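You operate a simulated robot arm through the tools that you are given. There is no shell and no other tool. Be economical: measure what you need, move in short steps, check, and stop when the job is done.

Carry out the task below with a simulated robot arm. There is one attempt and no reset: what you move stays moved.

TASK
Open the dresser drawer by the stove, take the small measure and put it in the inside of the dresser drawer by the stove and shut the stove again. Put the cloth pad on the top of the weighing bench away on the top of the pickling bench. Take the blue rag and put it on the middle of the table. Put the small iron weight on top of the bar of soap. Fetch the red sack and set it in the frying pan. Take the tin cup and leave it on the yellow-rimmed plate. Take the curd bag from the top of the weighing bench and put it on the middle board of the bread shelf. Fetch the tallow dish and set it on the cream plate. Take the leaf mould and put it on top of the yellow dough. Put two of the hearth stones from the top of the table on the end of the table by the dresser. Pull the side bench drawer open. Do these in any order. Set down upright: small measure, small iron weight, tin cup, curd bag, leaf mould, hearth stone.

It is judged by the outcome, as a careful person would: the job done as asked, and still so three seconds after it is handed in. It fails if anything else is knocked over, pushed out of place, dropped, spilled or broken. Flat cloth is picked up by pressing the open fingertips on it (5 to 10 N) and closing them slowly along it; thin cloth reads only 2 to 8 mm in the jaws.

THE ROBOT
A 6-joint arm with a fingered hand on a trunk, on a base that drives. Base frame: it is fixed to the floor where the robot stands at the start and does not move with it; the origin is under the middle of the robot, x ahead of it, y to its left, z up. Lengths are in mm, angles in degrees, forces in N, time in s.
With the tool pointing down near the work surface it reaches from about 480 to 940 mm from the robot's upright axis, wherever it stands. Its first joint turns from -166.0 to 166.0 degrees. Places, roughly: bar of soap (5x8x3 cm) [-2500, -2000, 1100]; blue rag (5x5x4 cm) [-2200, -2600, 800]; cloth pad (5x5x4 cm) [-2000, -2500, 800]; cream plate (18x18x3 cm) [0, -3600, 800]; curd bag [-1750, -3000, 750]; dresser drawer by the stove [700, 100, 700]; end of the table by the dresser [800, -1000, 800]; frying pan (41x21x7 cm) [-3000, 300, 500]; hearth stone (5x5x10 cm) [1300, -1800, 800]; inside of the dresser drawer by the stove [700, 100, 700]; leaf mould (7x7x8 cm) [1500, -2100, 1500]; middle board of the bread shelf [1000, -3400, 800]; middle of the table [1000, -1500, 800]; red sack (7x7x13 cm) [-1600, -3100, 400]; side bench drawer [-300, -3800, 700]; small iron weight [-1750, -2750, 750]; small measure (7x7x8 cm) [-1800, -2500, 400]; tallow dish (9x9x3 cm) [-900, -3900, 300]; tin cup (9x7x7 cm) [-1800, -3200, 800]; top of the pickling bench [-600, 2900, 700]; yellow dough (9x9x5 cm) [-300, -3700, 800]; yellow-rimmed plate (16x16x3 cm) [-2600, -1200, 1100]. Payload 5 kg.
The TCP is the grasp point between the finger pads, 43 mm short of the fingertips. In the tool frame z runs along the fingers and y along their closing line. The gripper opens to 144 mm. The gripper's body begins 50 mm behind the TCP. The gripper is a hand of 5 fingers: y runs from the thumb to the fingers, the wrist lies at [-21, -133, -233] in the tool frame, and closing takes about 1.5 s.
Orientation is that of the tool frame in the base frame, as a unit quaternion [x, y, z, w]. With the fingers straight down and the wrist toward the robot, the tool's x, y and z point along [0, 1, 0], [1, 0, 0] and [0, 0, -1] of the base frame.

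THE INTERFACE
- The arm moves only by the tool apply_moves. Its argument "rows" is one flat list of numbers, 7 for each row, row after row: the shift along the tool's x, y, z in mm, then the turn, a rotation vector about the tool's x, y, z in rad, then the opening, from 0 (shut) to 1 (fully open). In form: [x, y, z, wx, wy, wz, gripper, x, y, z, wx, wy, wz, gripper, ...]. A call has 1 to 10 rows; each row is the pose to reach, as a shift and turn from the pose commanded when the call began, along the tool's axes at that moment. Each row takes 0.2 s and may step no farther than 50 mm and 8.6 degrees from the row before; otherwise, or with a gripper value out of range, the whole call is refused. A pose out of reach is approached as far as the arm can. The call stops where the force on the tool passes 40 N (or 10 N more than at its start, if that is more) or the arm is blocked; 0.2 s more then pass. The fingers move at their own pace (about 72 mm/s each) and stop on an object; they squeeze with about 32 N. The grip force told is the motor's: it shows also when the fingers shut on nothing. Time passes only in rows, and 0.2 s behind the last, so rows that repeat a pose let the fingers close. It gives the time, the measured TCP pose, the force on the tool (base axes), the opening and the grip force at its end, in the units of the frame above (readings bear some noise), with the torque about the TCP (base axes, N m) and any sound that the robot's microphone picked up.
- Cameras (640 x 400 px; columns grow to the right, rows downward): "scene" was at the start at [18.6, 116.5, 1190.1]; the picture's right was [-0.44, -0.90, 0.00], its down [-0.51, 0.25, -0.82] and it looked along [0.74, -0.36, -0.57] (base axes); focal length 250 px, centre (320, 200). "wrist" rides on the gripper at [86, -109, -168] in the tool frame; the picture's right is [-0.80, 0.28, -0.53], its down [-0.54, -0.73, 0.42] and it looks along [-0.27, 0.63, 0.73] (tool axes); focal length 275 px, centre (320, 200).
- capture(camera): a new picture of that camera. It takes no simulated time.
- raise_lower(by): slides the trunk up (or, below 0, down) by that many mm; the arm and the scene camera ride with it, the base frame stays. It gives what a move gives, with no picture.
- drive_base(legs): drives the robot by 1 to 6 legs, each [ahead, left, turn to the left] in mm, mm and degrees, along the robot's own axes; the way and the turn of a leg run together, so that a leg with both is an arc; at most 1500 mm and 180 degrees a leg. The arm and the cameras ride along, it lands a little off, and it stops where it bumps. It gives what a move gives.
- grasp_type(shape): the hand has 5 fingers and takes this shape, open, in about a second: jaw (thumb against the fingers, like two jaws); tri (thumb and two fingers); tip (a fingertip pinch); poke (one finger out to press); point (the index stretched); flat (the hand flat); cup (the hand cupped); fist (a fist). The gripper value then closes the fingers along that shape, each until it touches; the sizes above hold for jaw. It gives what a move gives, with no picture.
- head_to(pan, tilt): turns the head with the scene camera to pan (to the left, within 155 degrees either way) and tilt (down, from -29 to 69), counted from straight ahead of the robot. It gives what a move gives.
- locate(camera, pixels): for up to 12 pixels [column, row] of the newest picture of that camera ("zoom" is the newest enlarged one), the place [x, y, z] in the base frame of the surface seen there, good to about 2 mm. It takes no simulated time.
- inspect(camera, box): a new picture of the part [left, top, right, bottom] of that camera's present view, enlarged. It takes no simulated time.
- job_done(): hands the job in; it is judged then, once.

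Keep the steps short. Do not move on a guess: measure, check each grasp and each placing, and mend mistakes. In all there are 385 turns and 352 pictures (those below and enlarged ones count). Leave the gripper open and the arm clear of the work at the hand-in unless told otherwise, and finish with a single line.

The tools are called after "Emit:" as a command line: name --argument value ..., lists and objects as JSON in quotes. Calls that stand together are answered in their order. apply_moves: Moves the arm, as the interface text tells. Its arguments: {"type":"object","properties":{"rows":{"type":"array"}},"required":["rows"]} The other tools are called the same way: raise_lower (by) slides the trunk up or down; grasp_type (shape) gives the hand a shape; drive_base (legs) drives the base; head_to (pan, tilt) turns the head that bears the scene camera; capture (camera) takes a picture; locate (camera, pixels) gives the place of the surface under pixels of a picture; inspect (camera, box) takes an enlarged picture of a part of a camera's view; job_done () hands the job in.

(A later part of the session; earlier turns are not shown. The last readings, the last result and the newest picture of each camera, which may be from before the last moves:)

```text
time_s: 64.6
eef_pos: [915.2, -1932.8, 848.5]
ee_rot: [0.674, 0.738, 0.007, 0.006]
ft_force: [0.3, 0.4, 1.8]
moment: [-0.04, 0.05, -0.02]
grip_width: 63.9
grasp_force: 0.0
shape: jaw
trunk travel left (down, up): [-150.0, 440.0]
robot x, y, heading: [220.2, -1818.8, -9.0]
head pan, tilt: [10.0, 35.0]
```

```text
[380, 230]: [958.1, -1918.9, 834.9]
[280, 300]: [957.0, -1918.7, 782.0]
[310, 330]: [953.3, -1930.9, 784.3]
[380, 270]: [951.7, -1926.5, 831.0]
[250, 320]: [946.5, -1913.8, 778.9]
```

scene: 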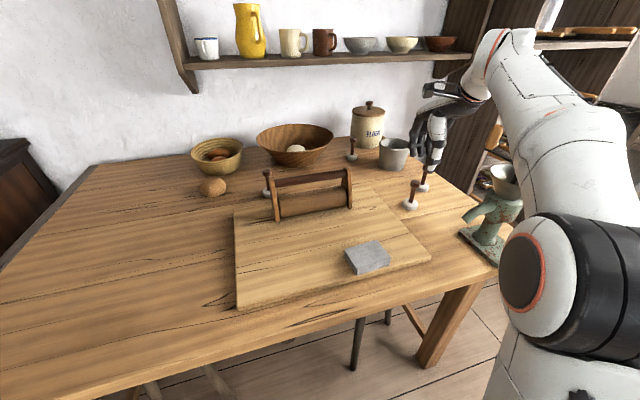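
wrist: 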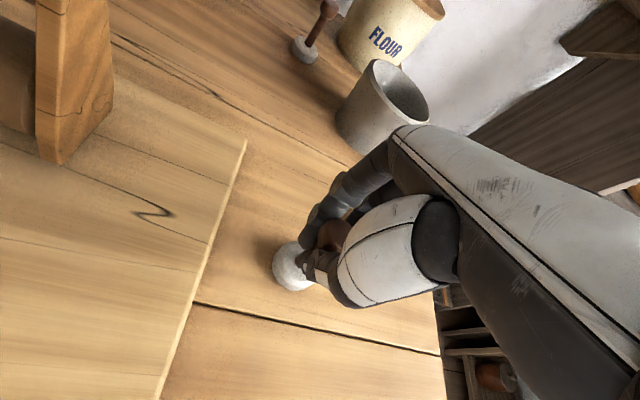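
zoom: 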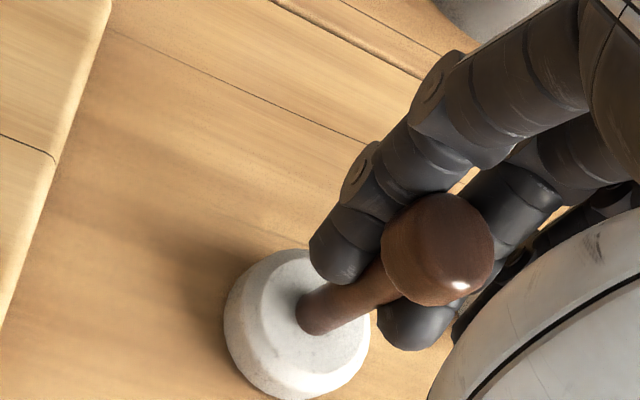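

The stone is still upright at about (956,-1928); its handle sits in the gap between two fingers, giving a three-point grip when the thumb closes. Close again and test with a small lift.

Emit:
apply_moves --rows '[0, 15, 0, 0, 0, 0, 0.3, 0, 25, 0, 0, 0, 0, 0.15, 0, 25, 0, 0, 0, 0, 0, 0, 25, 0, 0, 0, 0, 0, 0, 25, 0, 0, 0, 0, 0, 0, 25, 0, 0, 0, 0, 0, 0, 25, -10, 0, 0, 0, 0, 0, 25, -20, 0, 0, 0, 0, 0, 25, -20, 0, 0, 0, 0]'

Emit:
inspect --camera "scene" --box '[360, 120, 520, 230]'

Emit:
inspect --camera "wrist" --box '[240, 180, 400, 320]'

```text
time_s: 66.6
eef_pos: [941.3, -1930.1, 869.8]
ee_rot: [0.674, 0.738, 0.006, 0.006]
ft_force: [0.2, -0.4, -1.4]
moment: [-0.02, 0.01, 0.0]
grip_width: 4.0
grasp_force: 31.9
shape: jaw
trunk travel left (down, up): [-150.0, 440.0]
robot x, y, heading: [222.0, -1818.5, -9.2]
head pan, tilt: [10.0, 35.0]
```

```text
3.64 times, centred on (440, 175) of scene
```

zoom: 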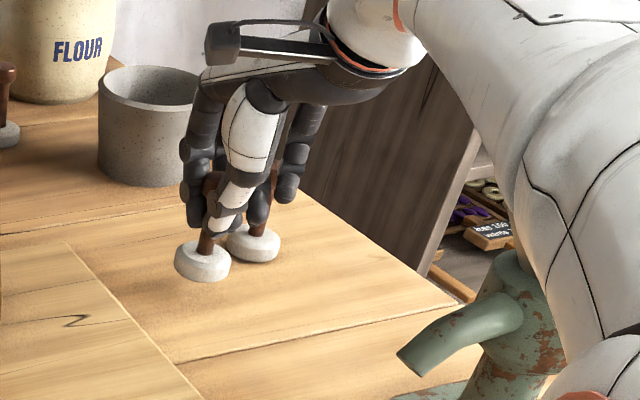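

```text
2.86 times, centred on (320, 250) of wrist
```

zoom: 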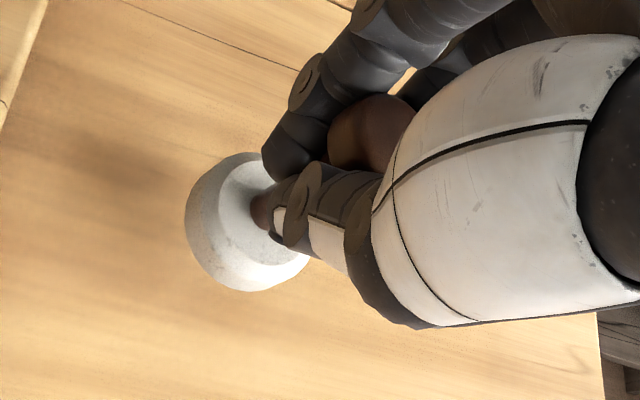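

The stone is lifted and held upright. Raise to z≈1010 and carry it along the table by driving.

Emit:
apply_moves --rows '[0, 0, -40, 0, 0, 0, 0, 0, 0, -80, 0, 0, 0, 0, 0, 0, -120, 0, 0, 0, 0, 0, 0, -140, 0, 0, 0, 0]'

Emit:
drive_base --legs '[[-334, 558, 0]]'

Emit:
capture --camera "scene"

Emit:
inspect --camera "wrist" --box '[240, 180, 400, 320]'

```text
time_s: 67.6
eef_pos: [938.8, -1930.3, 1009.0]
ee_rot: [0.675, 0.738, 0.006, 0.006]
ft_force: [0.2, -0.1, -1.4]
moment: [-0.01, 0.04, 0.02]
grip_width: 3.6
grasp_force: 31.9
shape: jaw
trunk travel left (down, up): [-150.0, 440.0]
robot x, y, heading: [220.9, -1819.6, -9.3]
head pan, tilt: [10.0, 35.0]
```

```text
time_s: 71.3
eef_pos: [685.7, -1308.4, 1008.1]
ee_rot: [0.667, 0.745, 0.007, 0.005]
ft_force: [0.1, 1.1, -1.1]
moment: [0.0, 0.02, 0.0]
grip_width: 3.5
grasp_force: 32.2
shape: jaw
trunk travel left (down, up): [-150.0, 440.0]
robot x, y, heading: [-35.9, -1212.8, -7.9]
head pan, tilt: [10.0, 35.0]
```

```text
312 pictures are left
```

scene: 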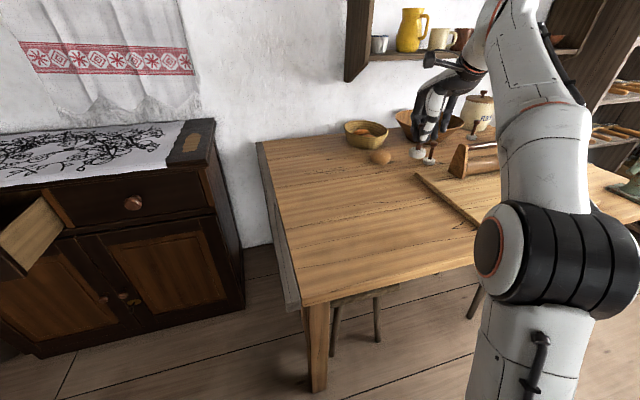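

```text
2.86 times, centred on (320, 250) of wrist
```

zoom: 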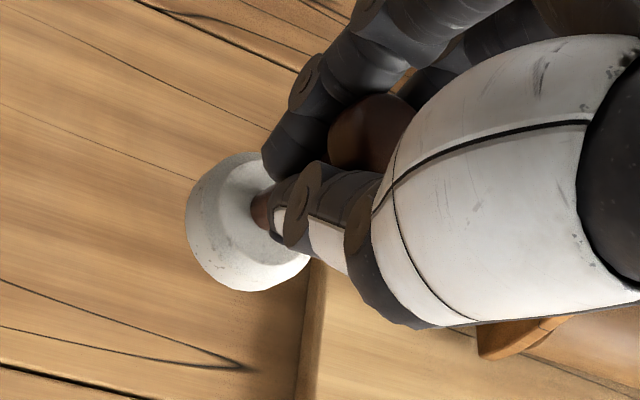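

Stone held steady. Move over the dresser end of the table (820,-985), still high.

Emit:
apply_moves --rows '[38, 21, 0, 0, 0, 0, 0, 76, 42, 0, 0, 0, 0, 0, 115, 63, 0, 0, 0, 0, 0, 153, 84, 0, 0, 0, 0, 0, 191, 106, 0, 0, 0, 0, 0, 230, 127, 0, 0, 0, 0, 0, 268, 148, 0, 0, 0, 0, 0, 306, 169, 0, 0, 0, 0, 0]'

Emit:
apply_moves --rows '[0, 0, 40, 0, 0, 0, 0, 0, 0, 80, 0, 0, 0, 0, 0, 0, 120, 0, 0, 0, 0, 0, 0, 140, 0, 0, 0, 0, 0, 0, 150, 0, 0, 0, 0]'

Emit:
inspect --camera "wrist" --box '[220, 160, 420, 320]'

Emit:
capture --camera "scene"

```text
time_s: 73.1
eef_pos: [752.7, -1049.6, 975.5]
ee_rot: [0.667, 0.745, 0.006, 0.006]
ft_force: [0.3, -0.3, -1.1]
moment: [0.0, 0.04, 0.01]
grip_width: 3.9
grasp_force: 32.1
shape: jaw
out of reach, approached as far as the arm can: row 4, 5, 6, 7, 8
trunk travel left (down, up): [-150.0, 440.0]
robot x, y, heading: [-33.6, -1211.4, -7.9]
head pan, tilt: [10.0, 35.0]
```

```text
time_s: 74.3
eef_pos: [755.8, -1045.7, 843.6]
ee_rot: [0.667, 0.745, 0.018, 0.014]
ft_force: [0.6, 0.6, 15.6]
moment: [-0.06, -0.18, 0.02]
grip_width: 5.0
grasp_force: 32.0
shape: jaw
trunk travel left (down, up): [-150.0, 440.0]
robot x, y, heading: [-35.9, -1211.2, -8.1]
head pan, tilt: [10.0, 35.0]
stopped in row 5: the force on the tool passed its limit at 44 N (the readings are from after the stop); the commanded pose is now the measured one
```

```text
2.50 times, centred on (320, 240) of wrist
```

zoom: 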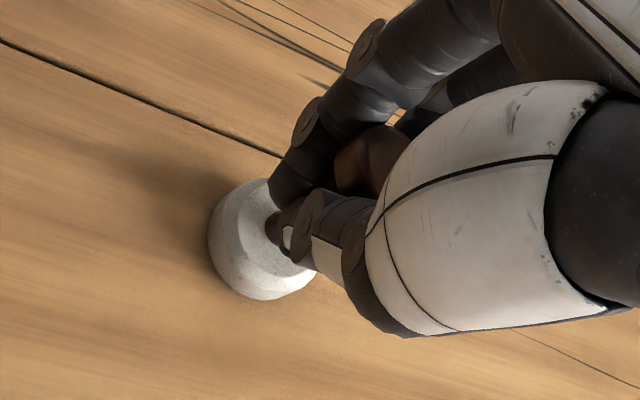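

```text
309 pictures are left
```

scene: 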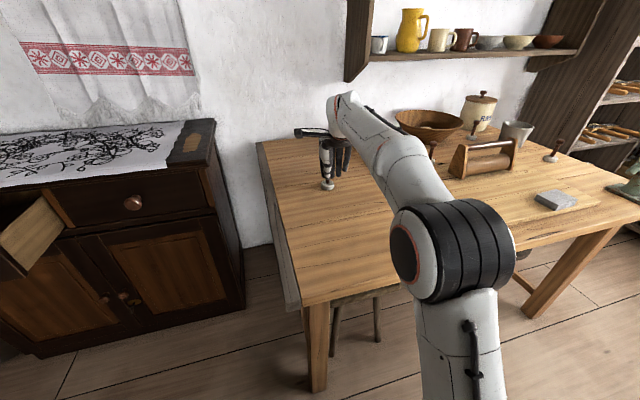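

Stone stands on the table at about (760,-1045). Open gently while moving the hand back so the fingers don't drag it.

Emit:
apply_moves --rows '[0, -3, -3, 0, 0, 0, 0.06, 0, -8, -3, 0, 0, 0, 0.12, 0, -13, -3, 0, 0, 0, 0.18, 0, -18, -3, 0, 0, 0, 0.25, 0, -18, -3, 0, 0, 0, 0.25]'

Emit:
inspect --camera "wrist" --box '[220, 160, 420, 320]'

Emit:
inspect --camera "scene" --box '[280, 110, 400, 210]'

```text
time_s: 75.5
eef_pos: [736.7, -1049.2, 840.9]
ee_rot: [0.668, 0.744, 0.015, 0.011]
ft_force: [3.3, -0.7, 11.2]
moment: [-0.04, -0.42, -0.02]
grip_width: 37.0
grasp_force: 0.1
shape: jaw
trunk travel left (down, up): [-150.0, 440.0]
robot x, y, heading: [-35.8, -1211.6, -8.0]
head pan, tilt: [10.0, 35.0]
```

```text
2.50 times, centred on (320, 240) of wrist
```

zoom: 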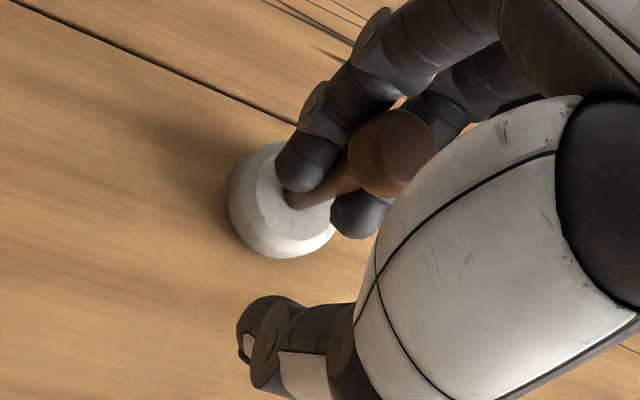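

```text
4.00 times, centred on (340, 160) of scene
```

zoom: 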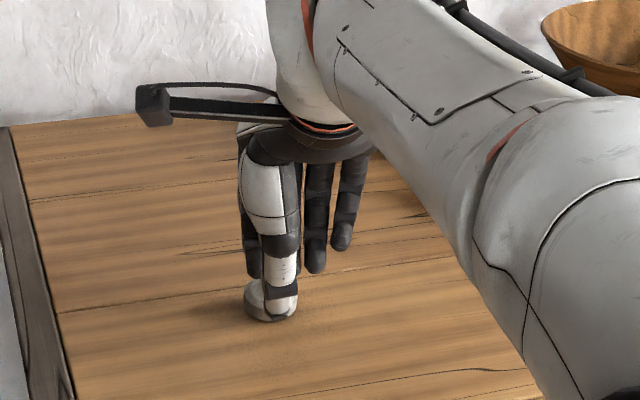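

Stone stands free of the thumb. Move slightly up and forward (fingers away from the handle), checking.

Emit:
apply_moves --rows '[0, 3, -5, 0, 0, 0, 0.3, 0, 6, -12, 0, 0, 0, 0.33, 0, 6, -20, 0, 0, 0, 0.33]'

Emit:
inspect --camera "wrist" --box '[220, 160, 420, 320]'

```text
time_s: 76.3
eef_pos: [742.9, -1048.9, 858.7]
ee_rot: [0.667, 0.745, 0.014, 0.011]
ft_force: [0.1, 0.0, -0.9]
moment: [-0.01, 0.09, 0.03]
grip_width: 47.2
grasp_force: 0.0
shape: jaw
trunk travel left (down, up): [-150.0, 440.0]
robot x, y, heading: [-32.1, -1209.7, -8.0]
head pan, tilt: [10.0, 35.0]
```

```text
2.50 times, centred on (320, 240) of wrist
```

zoom: 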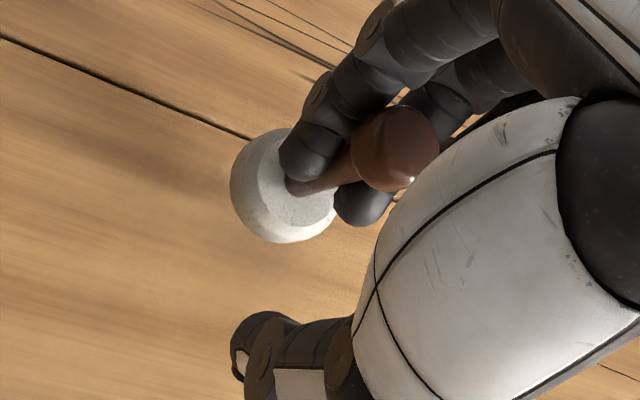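

The stone hangs on the curved fingertips. Lower it back to stand, then slide the fingers forward out from under its knob.

Emit:
apply_moves --rows '[0, 0, 8, 0, 0, 0, 0.33, 0, 0, 13, 0, 0, 0, 0.33, 0, 10, 13, 0, 0, 0, 0.33, 0, 20, 13, 0, 0, 0, 0.33, 0, 32, 13, 0, 0, 0, 0.33]'

Emit:
inspect --camera "wrist" --box '[220, 160, 420, 320]'

```text
time_s: 77.5
eef_pos: [773.3, -1044.5, 849.2]
ee_rot: [0.666, 0.745, 0.015, 0.011]
ft_force: [0.0, 0.4, -0.9]
moment: [-0.05, 0.04, 0.01]
grip_width: 47.4
grasp_force: 0.1
shape: jaw
trunk travel left (down, up): [-150.0, 440.0]
robot x, y, heading: [-32.6, -1212.3, -7.9]
head pan, tilt: [10.0, 35.0]
```

```text
2.50 times, centred on (320, 240) of wrist
```

zoom: 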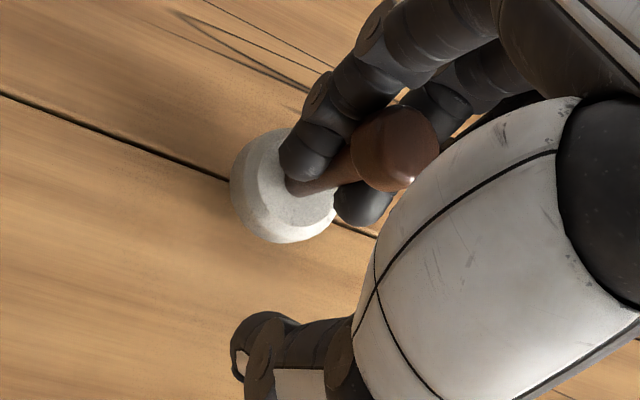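

Still hanging (−0.9 N). Lower until it stands, then slide forward again.

Emit:
apply_moves --rows '[0, 0, 4, 0, 0, 0, 0.33, 0, 0, 8, 0, 0, 0, 0.33, 0, 0, 11, 0, 0, 0, 0.33]'

Emit:
inspect --camera "wrist" --box '[220, 160, 420, 320]'

```text
time_s: 78.3
eef_pos: [775.6, -1043.9, 841.9]
ee_rot: [0.667, 0.744, 0.016, 0.012]
ft_force: [0.5, 0.3, 8.6]
moment: [0.02, -0.39, 0.01]
grip_width: 48.2
grasp_force: 0.1
shape: jaw
trunk travel left (down, up): [-150.0, 440.0]
robot x, y, heading: [-34.9, -1211.4, -8.0]
head pan, tilt: [10.0, 35.0]
```

```text
2.50 times, centred on (320, 240) of wrist
```

zoom: 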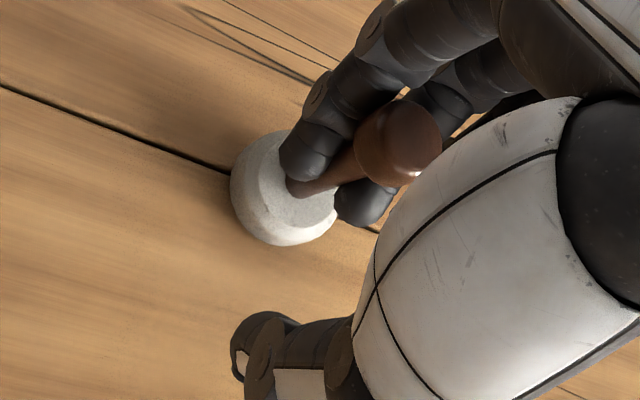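

Wedged between two fingers. Press lightly and slide the hand forward to slip the handle out.

Emit:
apply_moves --rows '[0, 8, 1, 0, 0, 0, 0.4, 0, 18, 1, 0, 0, 0, 0.5, 0, 28, 1, 0, 0, 0, 0.6, 0, 36, 0, 0, 0, 0, 0.7]'

Emit:
inspect --camera "wrist" --box '[220, 160, 420, 320]'

Emit:
inspect --camera "scene" --box '[280, 110, 400, 210]'

```text
time_s: 79.3
eef_pos: [810.4, -1041.6, 839.6]
ee_rot: [0.667, 0.745, 0.014, 0.01]
ft_force: [-2.2, 0.3, 3.2]
moment: [-0.05, 0.01, 0.0]
grip_width: 97.6
grasp_force: 0.1
shape: jaw
trunk travel left (down, up): [-150.0, 440.0]
robot x, y, heading: [-37.1, -1212.9, -7.9]
head pan, tilt: [10.0, 35.0]
```

```text
2.50 times, centred on (320, 240) of wrist
```

zoom: 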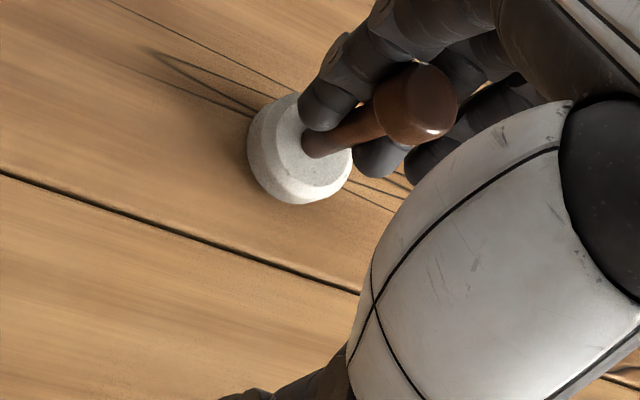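

```text
4.00 times, centred on (340, 160) of scene
```

zoom: 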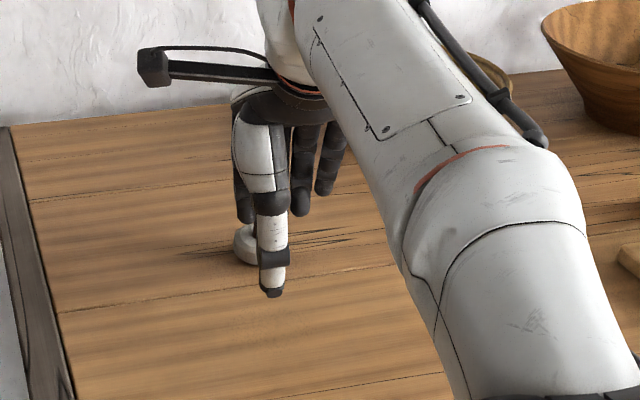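

Handle looks less deep in the gap now. Try a gentle lift with the hand fully open.

Emit:
apply_moves --rows '[0, 0, 0, 0, 0, 0, 0.9, 0, 4, -5, 0, 0, 0, 1, 0, 6, -12, 0, 0, 0, 1, 0, 6, -18, 0, 0, 0, 1]'

Emit:
inspect --camera "wrist" --box '[220, 160, 420, 320]'

```text
time_s: 80.3
eef_pos: [815.7, -1040.0, 857.7]
ee_rot: [0.667, 0.744, 0.015, 0.011]
ft_force: [0.5, -0.2, -0.1]
moment: [0.01, -0.02, -0.02]
grip_width: 143.8
grasp_force: 0.1
shape: jaw
trunk travel left (down, up): [-150.0, 440.0]
robot x, y, heading: [-34.0, -1210.7, -8.0]
head pan, tilt: [10.0, 35.0]
```

```text
2.50 times, centred on (320, 240) of wrist
```

zoom: 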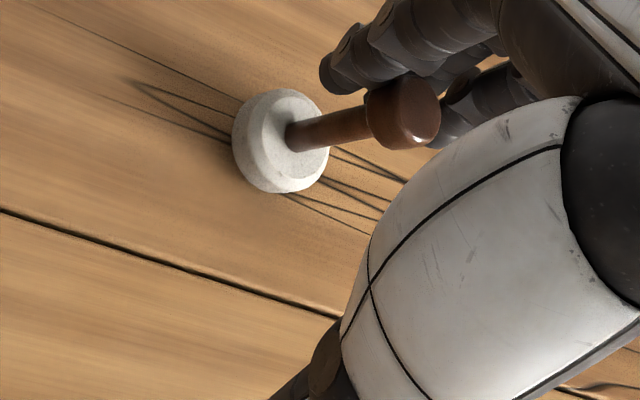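

Free now: stone stands alone. Lift away and check its place.

Emit:
apply_moves --rows '[0, 0, -15, 0, 0, 0, 1, 0, 0, -40, 0, 0, 0, 1, 0, 0, -80, 0, 0, 0, 1, 0, 0, -120, 0, 0, 0, 1]'

Emit:
capture --camera "wrist"

Emit:
locate --camera "wrist" --pixels '[[280, 210], [300, 220], [270, 240], [320, 190]]'

```text
time_s: 81.3
eef_pos: [785.1, -1044.2, 939.7]
ee_rot: [0.668, 0.744, 0.014, 0.01]
ft_force: [-0.3, -0.4, -1.2]
moment: [0.03, 0.04, 0.0]
grip_width: 143.9
grasp_force: 0.0
shape: jaw
out of reach, approached as far as the arm can: row 3, 4
trunk travel left (down, up): [-150.0, 440.0]
robot x, y, heading: [-37.6, -1212.4, -7.8]
head pan, tilt: [10.0, 35.0]
```

```text
300 pictures are left
```

wrist: 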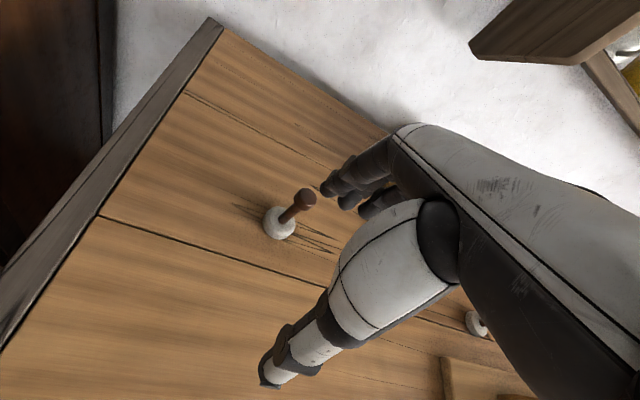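

```text
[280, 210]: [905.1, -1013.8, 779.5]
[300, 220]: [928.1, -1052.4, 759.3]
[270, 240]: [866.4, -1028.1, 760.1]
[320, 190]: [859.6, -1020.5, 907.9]
```

First stone stands at about (890,-1020), near the dresser end. Next stone A: I'll grip it by its 50 mm stone base instead. Drive back, a bit closer to the table, trunk a bit higher.

Emit:
raise_lower --by 100

Emit:
drive_base --legs '[[380, -567, 0]]'

Emit:
head_to --pan -5 --tilt 40

Emit:
capture --camera "scene"

Emit:
capture --camera "wrist"

```text
time_s: 82.6
eef_pos: [784.8, -1043.4, 1040.0]
ee_rot: [0.667, 0.745, 0.015, 0.011]
ft_force: [-0.1, -0.1, -0.4]
moment: [0.0, 0.0, -0.01]
grip_width: 143.8
grasp_force: 0.0
shape: jaw
trunk travel left (down, up): [-250.0, 340.0]
robot x, y, heading: [-34.8, -1210.5, -8.2]
head pan, tilt: [10.0, 35.0]
```

```text
time_s: 86.4
eef_pos: [1088.8, -1656.6, 1041.7]
ee_rot: [0.666, 0.746, 0.014, 0.011]
ft_force: [-0.8, -0.1, 0.6]
moment: [-0.01, 0.04, 0.02]
grip_width: 144.1
grasp_force: 0.0
shape: jaw
trunk travel left (down, up): [-250.0, 340.0]
robot x, y, heading: [268.0, -1823.8, -7.9]
head pan, tilt: [10.0, 35.0]
```

```text
time_s: 87.2
eef_pos: [1088.2, -1657.0, 1040.2]
ee_rot: [0.667, 0.745, 0.015, 0.011]
ft_force: [0.2, 0.2, -0.5]
moment: [0.01, -0.01, -0.01]
grip_width: 144.0
grasp_force: 0.0
shape: jaw
trunk travel left (down, up): [-250.0, 340.0]
robot x, y, heading: [271.6, -1827.9, -7.7]
head pan, tilt: [-5.0, 40.0]
```

```text
299 pictures are left
```

scene: 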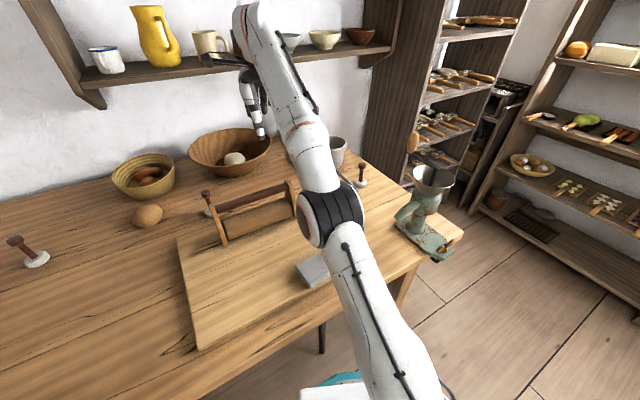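

```text
298 pictures are left
```

wrist: 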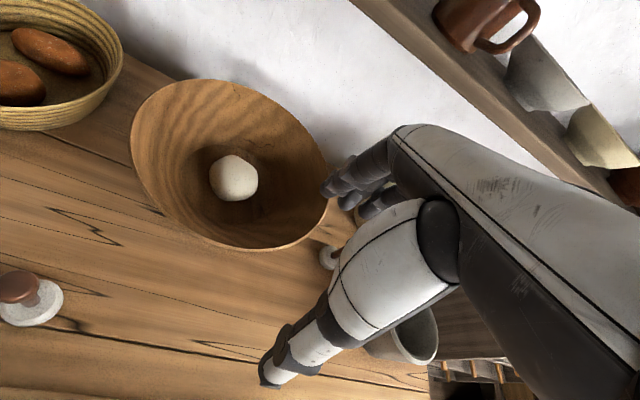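

Stone A is at (360,178). Measure it.

Emit:
inspect --camera "scene" --box '[310, 130, 420, 210]'

Emit:
locate --camera "scene" --pixels '[[362, 168], [360, 176], [360, 183], [356, 183], [365, 184], [360, 187], [37, 258], [16, 240]]'

```text
5.00 times, centred on (365, 170) of scene
```

zoom: 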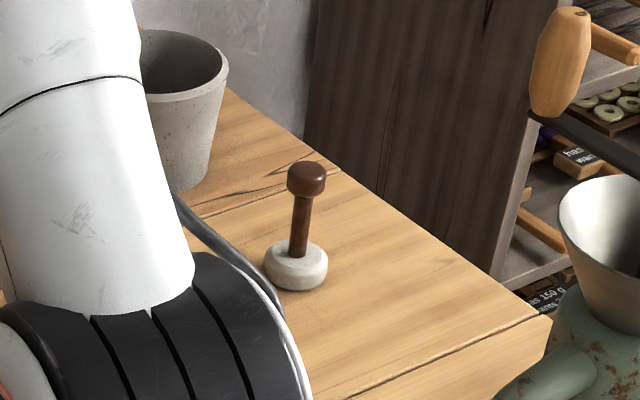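

```text
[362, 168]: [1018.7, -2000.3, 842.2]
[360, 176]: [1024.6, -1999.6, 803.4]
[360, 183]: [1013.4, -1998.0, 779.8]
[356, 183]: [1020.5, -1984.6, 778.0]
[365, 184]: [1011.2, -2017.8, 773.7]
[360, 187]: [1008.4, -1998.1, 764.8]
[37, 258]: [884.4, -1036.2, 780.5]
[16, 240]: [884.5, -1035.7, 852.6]
```

Stone A's axis is at about (1030,-2000). Move above it.

Emit:
apply_moves --rows '[-42, -12, 5, 0.005, 0, 0, 0.6, -84, -24, 10, 0.01, 0, 0, 0.6, -125, -36, 15, 0.015, 0, 0, 0.6, -167, -48, 20, 0.02, 0, 0, 0.6, -209, -60, 25, 0.025, 0, 0, 0.6, -251, -72, 30, 0.03, -0.002, 0, 0.6, -293, -84, 35, 0.035, -0.003, 0, 0.6, -334.6, -95.4, 40, 0.037, -0.004, 0, 0.6, -334.6, -95.4, 40, 0.037, -0.004, 0, 0.6]'

Emit:
capture --camera "wrist"

```text
time_s: 89.2
eef_pos: [1065.5, -2013.0, 1018.2]
ee_rot: [0.666, 0.746, -0.001, -0.001]
ft_force: [-1.0, -0.7, 0.1]
moment: [0.05, -0.02, 0.02]
grip_width: 86.4
grasp_force: 0.1
shape: jaw
out of reach, approached as far as the arm can: row 1, 2, 3, 4, 5, 6, 7, 8, 9
trunk travel left (down, up): [-250.0, 340.0]
robot x, y, heading: [267.6, -1831.3, -8.0]
head pan, tilt: [-5.0, 40.0]
```

```text
296 pictures are left
```

wrist: 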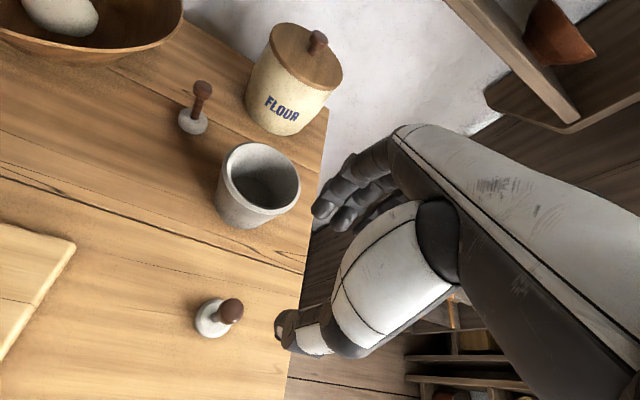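

Slightly too far; correct by (-35,+13) and descend part way.

Emit:
apply_moves --rows '[17, -33, 20, 0, 0, 0, 0.6, 17, -33, 60, 0, 0, 0, 0.6, 17, -33, 100, 0, 0, 0, 0.6, 17, -33, 100, 0, 0, 0, 0.6]'

Emit:
capture --camera "wrist"

```text
time_s: 90.2
eef_pos: [1097.0, -2019.3, 964.6]
ee_rot: [0.666, 0.746, 0.0, 0.0]
ft_force: [0.0, -0.2, 0.3]
moment: [0.02, 0.0, -0.01]
grip_width: 87.1
grasp_force: 0.0
shape: jaw
out of reach, approached as far as the arm can: row 1, 2, 3, 4
trunk travel left (down, up): [-250.0, 340.0]
robot x, y, heading: [272.3, -1831.6, -8.2]
head pan, tilt: [-5.0, 40.0]
```

```text
295 pictures are left
```

wrist: 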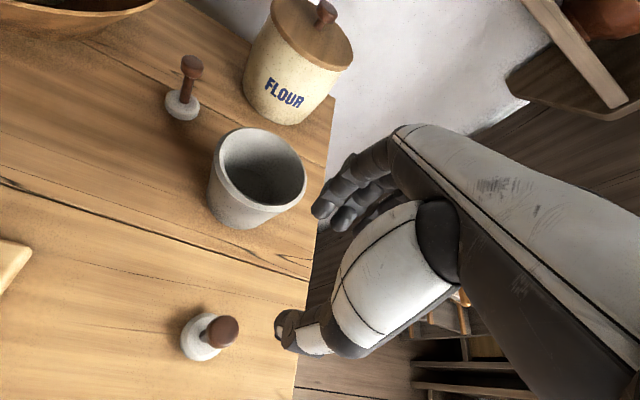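

The commanded pose lags from an earlier out-of-reach target. I'll issue hold rows to see whether it settles.

Emit:
apply_moves --rows '[0, -30, -10, 0, 0, 0, 0.6, 0, -60, -20, 0, 0, 0, 0.6, 0, -90, -20, 0, 0, 0, 0.6, 0, -90, -20, 0, 0, 0, 0.6]'

```text
time_s: 91.2
eef_pos: [1056.3, -2045.9, 1014.8]
ee_rot: [0.666, 0.746, -0.001, 0.0]
ft_force: [-0.4, 0.2, 0.2]
moment: [-0.02, 0.03, 0.0]
grip_width: 86.8
grasp_force: 0.1
shape: jaw
out of reach, approached as far as the arm can: row 1, 2, 3, 4
trunk travel left (down, up): [-250.0, 340.0]
robot x, y, heading: [267.9, -1824.3, -7.8]
head pan, tilt: [-5.0, 40.0]
```

Still at its reach limit. Pull back further toward the robot and lower.

Emit:
apply_moves --rows '[0, -40, 20, 0, 0, 0, 0.6, 0, -80, 40, 0, 0, 0, 0.6, 0, -120, 60, 0, 0, 0, 0.6, 0, -160, 80, 0, 0, 0, 0.6, 0, -160, 80, 0, 0, 0, 0.6]'

```text
time_s: 92.4
eef_pos: [1027.9, -2098.2, 1019.5]
ee_rot: [0.665, 0.746, -0.001, 0.0]
ft_force: [0.4, -0.2, -0.8]
moment: [0.04, -0.01, 0.01]
grip_width: 86.7
grasp_force: 0.0
shape: jaw
out of reach, approached as far as the arm can: row 1, 2, 3, 4, 5
trunk travel left (down, up): [-250.0, 340.0]
robot x, y, heading: [271.2, -1824.3, -7.8]
head pan, tilt: [-5.0, 40.0]
```

Now nearly consistent. Move to (1030,-2000) and lower to about 950.

Emit:
apply_moves --rows '[30, -5, 25, 0, 0, 0, 0.6, 60, -5, 50, 0, 0, 0, 0.6, 98, -5, 75, 0, 0, 0, 0.6, 98, -5, 75, 0, 0, 0, 0.6]'

```text
time_s: 93.4
eef_pos: [1070.5, -2042.9, 995.1]
ee_rot: [0.667, 0.745, 0.0, 0.0]
ft_force: [-0.7, 0.0, 0.4]
moment: [0.04, -0.06, -0.02]
grip_width: 86.6
grasp_force: 0.0
shape: jaw
out of reach, approached as far as the arm can: row 1, 2, 3, 4
trunk travel left (down, up): [-250.0, 340.0]
robot x, y, heading: [268.0, -1827.1, -7.9]
head pan, tilt: [-5.0, 40.0]
```

Emit:
apply_moves --rows '[0, -30, 0, 0, 0, 0, 0.6, 0, -60, 0, 0, 0, 0, 0.6, 0, -90, 0, 0, 0, 0, 0.6, 0, -120, 0, 0, 0, 0, 0.6, 0, -150, 0, 0, 0, 0, 0.6, 0, -180, 0, 0, 0, 0, 0.6, 0, -210, 0, 0, 0, 0, 0.6, 0, -210, 0, 0, 0, 0, 0.6]'

```text
time_s: 95.2
eef_pos: [992.6, -2104.9, 1060.9]
ee_rot: [0.666, 0.746, -0.001, -0.001]
ft_force: [-0.3, 0.1, 0.8]
moment: [-0.01, 0.02, -0.01]
grip_width: 86.7
grasp_force: 0.1
shape: jaw
out of reach, approached as far as the arm can: row 1, 2, 3, 4, 5, 6, 7, 8
trunk travel left (down, up): [-250.0, 340.0]
robot x, y, heading: [270.3, -1828.7, -7.8]
head pan, tilt: [-5.0, 40.0]
```

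The commanded point is too high; bring it down.

Emit:
apply_moves --rows '[0, 0, 30, 0, 0, 0, 0.6, 0, 0, 60, 0, 0, 0, 0.6, 0, 0, 90, 0, 0, 0, 0.6, 0, 0, 120, 0, 0, 0, 0.6, 0, 0, 150, 0, 0, 0, 0.6, 0, 0, 150, 0, 0, 0, 0.6]'

```text
time_s: 96.6
eef_pos: [1047.9, -2145.4, 947.8]
ee_rot: [0.666, 0.746, -0.001, 0.0]
ft_force: [0.3, 0.2, 0.0]
moment: [0.03, 0.0, 0.02]
grip_width: 86.9
grasp_force: 0.1
shape: jaw
out of reach, approached as far as the arm can: row 1, 2, 3, 4, 5, 6
trunk travel left (down, up): [-250.0, 340.0]
robot x, y, heading: [271.6, -1822.7, -8.1]
head pan, tilt: [-5.0, 40.0]
```

Emit:
apply_moves --rows '[20, -35, 0, 0, 0, 0, 0.6, 40, -70, 0, 0, 0, 0, 0.6, 60, -105, 0, 0, 0, 0, 0.6, 80, -140, 0, 0, 0, 0, 0.6, 97, -175, 0, 0, 0, 0, 0.6, 97, -175, 0, 0, 0, 0, 0.6]'

```text
time_s: 98.0
eef_pos: [1011.0, -2142.0, 1009.0]
ee_rot: [0.666, 0.746, -0.001, -0.001]
ft_force: [-0.8, 0.6, 0.3]
moment: [0.02, 0.03, 0.02]
grip_width: 86.6
grasp_force: 0.2
shape: jaw
out of reach, approached as far as the arm can: row 1, 2, 3, 4, 5, 6
trunk travel left (down, up): [-250.0, 340.0]
robot x, y, heading: [268.6, -1828.0, -8.1]
head pan, tilt: [-5.0, 40.0]
```

The commanded point is still ~500 mm beyond reach. Pull it straight in along that line.

Emit:
apply_moves --rows '[21, -37, 26, 0, 0, 0, 0.6, 42, -74, 52, 0, 0, 0, 0.6, 62, -111, 78, 0, 0, 0, 0.6, 83, -148, 104, 0, 0, 0, 0.6, 104, -185, 130, 0, 0, 0, 0.6, 125, -222, 156, 0, 0, 0, 0.6, 146, -259, 182, 0, 0, 0, 0.6, 166, -296, 208, 0, 0, 0, 0.6, 187, -333, 234, 0, 0, 0, 0.6, 187, -333, 234, 0, 0, 0, 0.6]'

```text
time_s: 100.2
eef_pos: [996.0, -2172.3, 1003.1]
ee_rot: [0.667, 0.745, -0.001, -0.001]
ft_force: [-0.7, 0.3, -0.3]
moment: [-0.03, 0.02, 0.0]
grip_width: 86.6
grasp_force: 0.0
shape: jaw
out of reach, approached as far as the arm can: row 1, 2, 3, 4, 5, 6, 7, 8, 9, 10
trunk travel left (down, up): [-250.0, 340.0]
robot x, y, heading: [266.6, -1827.0, -7.9]
head pan, tilt: [-5.0, 40.0]
```

Emit:
apply_moves --rows '[18, -29, 21, 0, 0, 0, 0.6, 36, -58, 42, 0, 0, 0, 0.6, 54, -87, 63, 0, 0, 0, 0.6, 72, -116, 84, 0, 0, 0, 0.6, 90, -145, 105, 0, 0, 0, 0.6, 107, -174, 125, 0, 0, 0, 0.6, 125, -203, 146, 0, 0, 0, 0.6, 143, -232, 167, 0, 0, 0, 0.6, 161, -261, 188, 0, 0, 0, 0.6, 179, -290, 209, 0, 0, 0, 0.6]'

```text
time_s: 102.4
eef_pos: [978.9, -2195.4, 1002.4]
ee_rot: [0.667, 0.745, -0.001, -0.001]
ft_force: [0.7, -0.6, -0.1]
moment: [0.04, 0.01, 0.02]
grip_width: 86.4
grasp_force: 0.0
shape: jaw
out of reach, approached as far as the arm can: row 1, 2, 3, 4, 5, 6, 7, 8, 9, 10
trunk travel left (down, up): [-250.0, 340.0]
robot x, y, heading: [272.3, -1826.2, -8.0]
head pan, tilt: [-5.0, 40.0]
```

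Radial pulls have no effect, so the elbow seems stuck straight. Look at the arm.

Emit:
apply_moves --rows '[-18, 29, -21, 0, 0, 0, 0.6, -36, 58, -42, 0, 0, 0, 0.6, -18, 29, -21, 0, 0, 0, 0.6, 0, 0, 0, 0, 0, 0, 0.6, 18, -29, 21, 0, 0, 0, 0.6, 36, -58, 42, 0, 0, 0, 0.6, 54, -87, 63, 0, 0, 0, 0.6, 72, -116, 84, 0, 0, 0, 0.6]'

Emit:
capture --camera "scene"

```text
time_s: 104.2
eef_pos: [854.6, -2123.9, 920.3]
ee_rot: [0.667, 0.745, -0.001, 0.003]
ft_force: [18.2, -14.4, 6.1]
moment: [0.81, 1.49, 0.89]
grip_width: 82.9
grasp_force: 0.1
shape: jaw
out of reach, approached as far as the arm can: row 1, 2, 3
trunk travel left (down, up): [-250.0, 340.0]
robot x, y, heading: [270.1, -1827.7, -8.0]
head pan, tilt: [-5.0, 40.0]
```

```text
294 pictures are left
```

scene: 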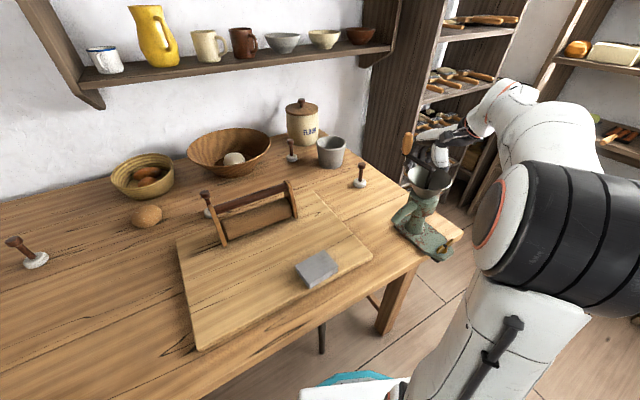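

Freed, but the hand touches the mincer at the table corner (force 18 N). Lift straight up immediately.

Emit:
apply_moves --rows '[-6, 8, -10, 0, 0, 0, 0.6, -10, 12, -30, 0, 0, 0, 0.6, -10, 12, -60, 0, 0, 0, 0.6, -10, 12, -90, 0, 0, 0, 0.6]'

Emit:
capture --camera "scene"

Emit:
inspect --camera "scene" --box '[360, 120, 500, 280]'

```text
time_s: 105.2
eef_pos: [866.3, -2126.5, 1008.7]
ee_rot: [0.666, 0.746, 0.0, -0.001]
ft_force: [0.8, -0.7, 0.5]
moment: [0.02, 0.01, -0.05]
grip_width: 86.3
grasp_force: 0.0
shape: jaw
trunk travel left (down, up): [-250.0, 340.0]
robot x, y, heading: [269.6, -1824.3, -8.1]
head pan, tilt: [-5.0, 40.0]
```

```text
293 pictures are left
```

scene: 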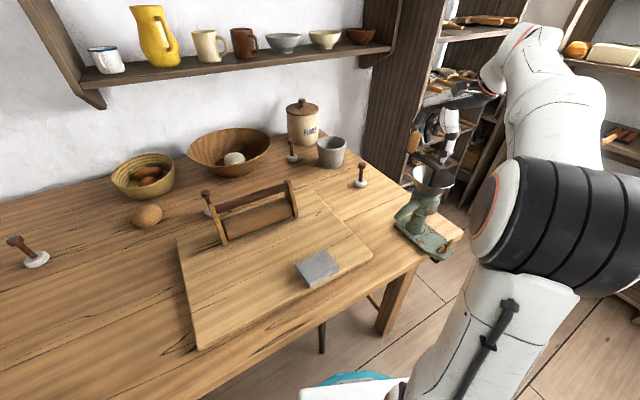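

```text
2.50 times, centred on (430, 200) of scene
```

zoom: 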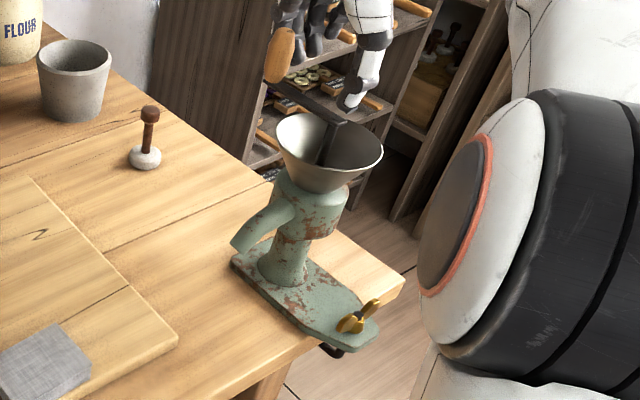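

The mincer is unmoved. Now go to stone A at constant height, within comfortable reach, then down to 960.

Emit:
apply_moves --rows '[18, 30, 0, 0, 0, 0, 0.6, 36, 59, 0, 0, 0, 0, 0.6, 54, 89, 0, 0, 0, 0, 0.6, 71, 118, 0, 0, 0, 0, 0.6, 89, 148, 0, 0, 0, 0, 0.6, 107, 177, 5, 0, 0, 0, 0.6, 107, 177, 25, 0, 0, 0, 0.6, 107, 177, 49, 0, 0, 0, 0.6]'

Emit:
capture --camera "wrist"

```text
time_s: 107.0
eef_pos: [1028.1, -2000.6, 961.7]
ee_rot: [0.667, 0.745, -0.001, 0.001]
ft_force: [-0.2, 0.0, 0.2]
moment: [0.01, 0.01, -0.02]
grip_width: 86.4
grasp_force: 0.1
shape: jaw
trunk travel left (down, up): [-250.0, 340.0]
robot x, y, heading: [267.1, -1829.5, -7.9]
head pan, tilt: [-5.0, 40.0]
```

```text
291 pictures are left
```

wrist: 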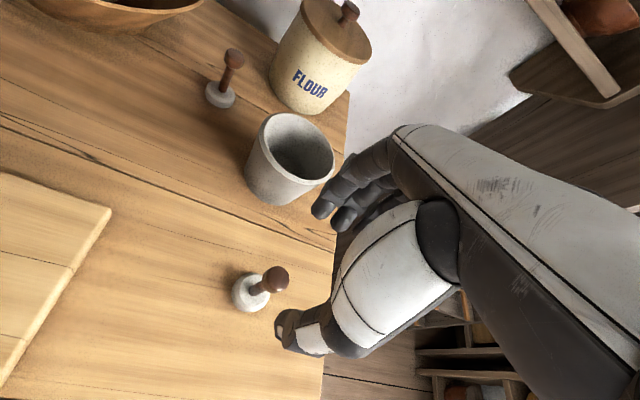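

Aligned. Descend to grip the stone base (TCP z≈812).

Emit:
apply_moves --rows '[0, 1, 40, 0, 0, 0, 0.6, 0, 1, 80, 0, 0, 0, 0.6, 0, 1, 115, 0, 0, 0, 0.6, 0, 1, 135, 0, 0, 0, 0.6, 0, 1, 149, 0, 0, 0, 0.6]'

Emit:
capture --camera "wrist"

Emit:
inspect --camera "scene" --box '[300, 110, 440, 210]'

```text
time_s: 108.2
eef_pos: [1028.7, -2000.0, 809.4]
ee_rot: [0.667, 0.745, 0.0, 0.0]
ft_force: [-0.3, 0.7, 1.0]
moment: [-0.06, -0.02, -0.02]
grip_width: 86.1
grasp_force: 0.0
shape: jaw
trunk travel left (down, up): [-250.0, 340.0]
robot x, y, heading: [267.9, -1827.6, -7.7]
head pan, tilt: [-5.0, 40.0]
```

```text
290 pictures are left
```

wrist: 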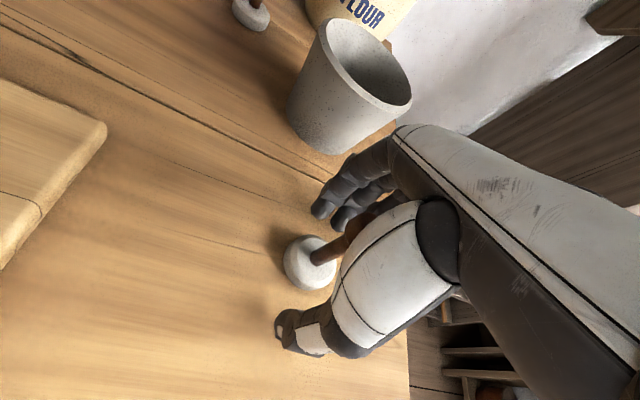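

```text
4.00 times, centred on (370, 160) of scene
```

zoom: 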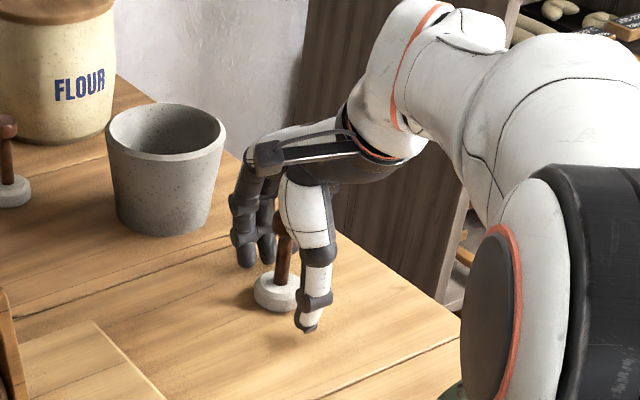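

Good straddle. Close on the base.

Emit:
apply_moves --rows '[0, 0, 0, 0, 0, 0, 0.4, 0, 0, 0, 0, 0, 0, 0.2, 0, 0, 0, 0, 0, 0, 0, 0, 0, 0, 0, 0, 0, 0, 0, 0, 0, 0, 0, 0, 0, 0, 0, 0, 0, 0, 0, 0]'

Emit:
inspect --camera "wrist" --box '[240, 160, 400, 320]'

```text
time_s: 109.6
eef_pos: [1029.4, -1999.6, 810.9]
ee_rot: [0.667, 0.745, 0.001, 0.0]
ft_force: [-0.1, 0.6, -0.8]
moment: [0.02, 0.01, 0.03]
grip_width: 39.6
grasp_force: 32.3
shape: jaw
trunk travel left (down, up): [-250.0, 340.0]
robot x, y, heading: [267.8, -1825.2, -7.9]
head pan, tilt: [-5.0, 40.0]
```

```text
2.50 times, centred on (320, 240) of wrist
```

zoom: 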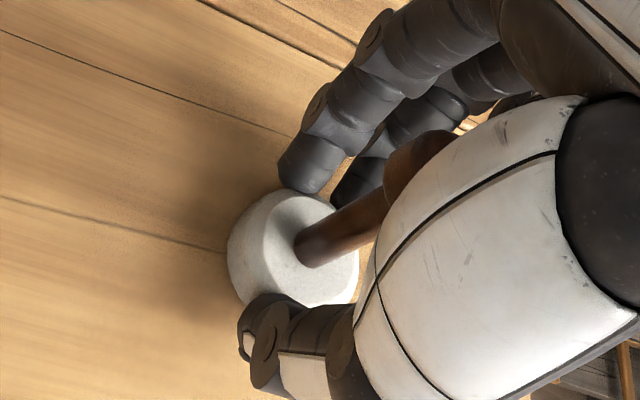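

Gripped on the base. Lift to z≈980 and check.

Emit:
apply_moves --rows '[0, 0, -10, 0, 0, 0, 0, 0, 0, -30, 0, 0, 0, 0, 0, -10, -70, 0, 0, 0, 0, 0, -25, -110, 0, 0, 0, 0, 0, -40, -150, 0, 0, 0, 0, 0, -60, -170, 0, 0, 0, 0]'

Emit:
capture --camera "wrist"

```text
time_s: 111.0
eef_pos: [968.8, -2005.2, 981.2]
ee_rot: [0.667, 0.745, -0.001, 0.001]
ft_force: [1.0, -0.1, -0.9]
moment: [-0.03, 0.02, -0.01]
grip_width: 39.7
grasp_force: 31.4
shape: jaw
trunk travel left (down, up): [-250.0, 340.0]
robot x, y, heading: [270.6, -1825.7, -7.7]
head pan, tilt: [-5.0, 40.0]
```

```text
287 pictures are left
```

wrist: 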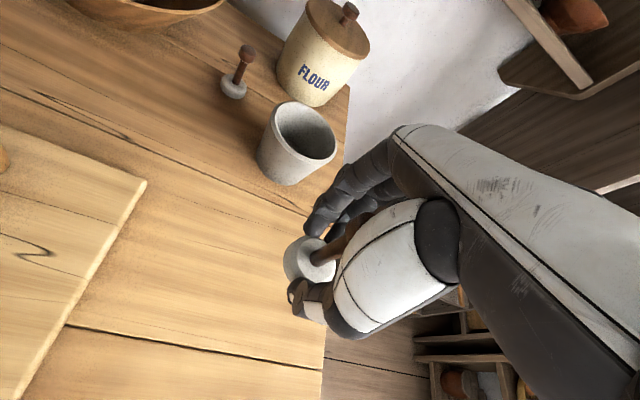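

Stone A held firmly. Drive back along the table toward the dresser end.

Emit:
drive_base --legs '[[-344, 736, 0]]'

Emit:
head_to --pan 10 --tilt 40

Emit:
capture --camera "scene"

```text
time_s: 115.3
eef_pos: [727.6, -1218.5, 981.1]
ee_rot: [0.659, 0.752, 0.0, 0.001]
ft_force: [0.7, 0.1, -0.7]
moment: [0.04, 0.01, 0.02]
grip_width: 39.6
grasp_force: 32.3
shape: jaw
trunk travel left (down, up): [-250.0, 340.0]
robot x, y, heading: [22.7, -1047.8, -6.7]
head pan, tilt: [-5.0, 40.0]
```

```text
time_s: 116.1
eef_pos: [727.0, -1217.6, 981.4]
ee_rot: [0.659, 0.752, 0.0, 0.0]
ft_force: [-0.3, 0.0, -1.6]
moment: [-0.02, 0.0, 0.03]
grip_width: 39.5
grasp_force: 31.5
shape: jaw
trunk travel left (down, up): [-250.0, 340.0]
robot x, y, heading: [23.2, -1050.8, -6.6]
head pan, tilt: [10.0, 40.0]
```

```text
286 pictures are left
```

scene: 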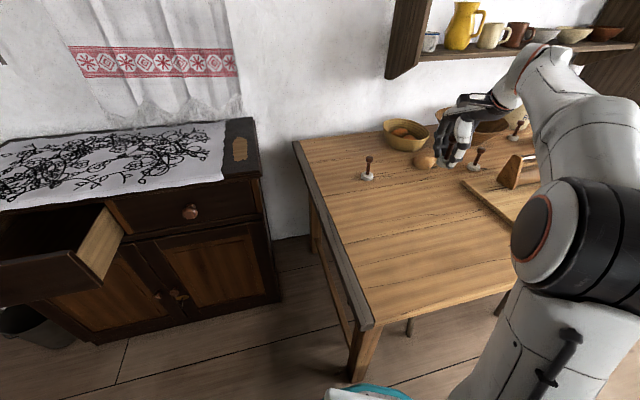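

Move over (747,-1003) and then lower in the same call to just above the table.

Emit:
apply_moves --rows '[42, 10, 0, 0, 0, 0, 0, 84, 19, 0, 0, 0, 0, 0, 126, 29, 0, 0, 0, 0, 0, 168, 38, 0, 0, 0, 0, 0, 210, 48, 0, 0, 0, 0, 0, 210, 48, 40, 0, 0, 0, 0, 210, 48, 80, 0, 0, 0, 0, 210, 48, 120, 0, 0, 0, 0, 210, 48, 150, 0, 0, 0, 0, 210, 48, 162, 0, 0, 0, 0]'

Emit:
inspect --camera "wrist" --box '[200, 120, 420, 340]'

```text
time_s: 118.3
eef_pos: [747.2, -1005.3, 819.2]
ee_rot: [0.658, 0.753, 0.0, 0.0]
ft_force: [0.7, 0.1, -1.6]
moment: [0.02, 0.03, 0.0]
grip_width: 39.4
grasp_force: 31.9
shape: jaw
trunk travel left (down, up): [-250.0, 340.0]
robot x, y, heading: [24.3, -1052.5, -6.6]
head pan, tilt: [10.0, 40.0]
```

```text
1.82 times, centred on (310, 230) of wrist
```

zoom: 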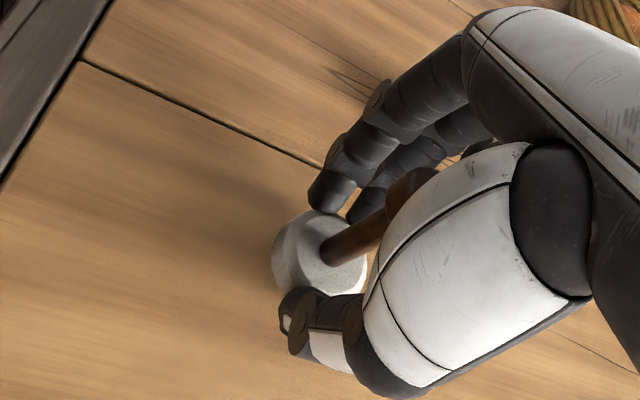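

Lower the last 8 mm in small steps, then open.

Emit:
apply_moves --rows '[0, 0, 3, 0, 0, 0, 0, 0, 0, 6, 0, 0, 0, 0, 0, 0, 8, 0, 0, 0, 0, 0, 0, 8, 0, 0, 0, 0.3, 0, 0, 8, 0, 0, 0, 0.55, 0, 0, 8, 0, 0, 0, 0.6, 0, 0, 8, 0, 0, 0, 0.6]'

Emit:
inspect --camera "wrist" --box '[200, 120, 420, 340]'

```text
time_s: 119.9
eef_pos: [746.5, -1001.9, 810.6]
ee_rot: [0.659, 0.752, 0.0, 0.0]
ft_force: [0.3, 0.4, 0.1]
moment: [-0.04, -0.01, 0.02]
grip_width: 85.7
grasp_force: 0.1
shape: jaw
trunk travel left (down, up): [-250.0, 340.0]
robot x, y, heading: [23.6, -1048.0, -6.6]
head pan, tilt: [10.0, 40.0]
```

```text
1.82 times, centred on (310, 230) of wrist
```

zoom: 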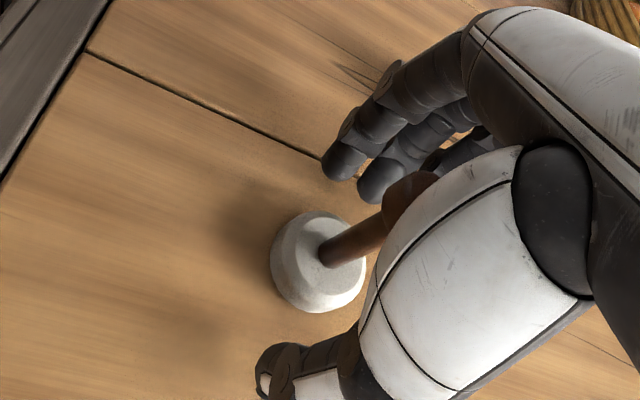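

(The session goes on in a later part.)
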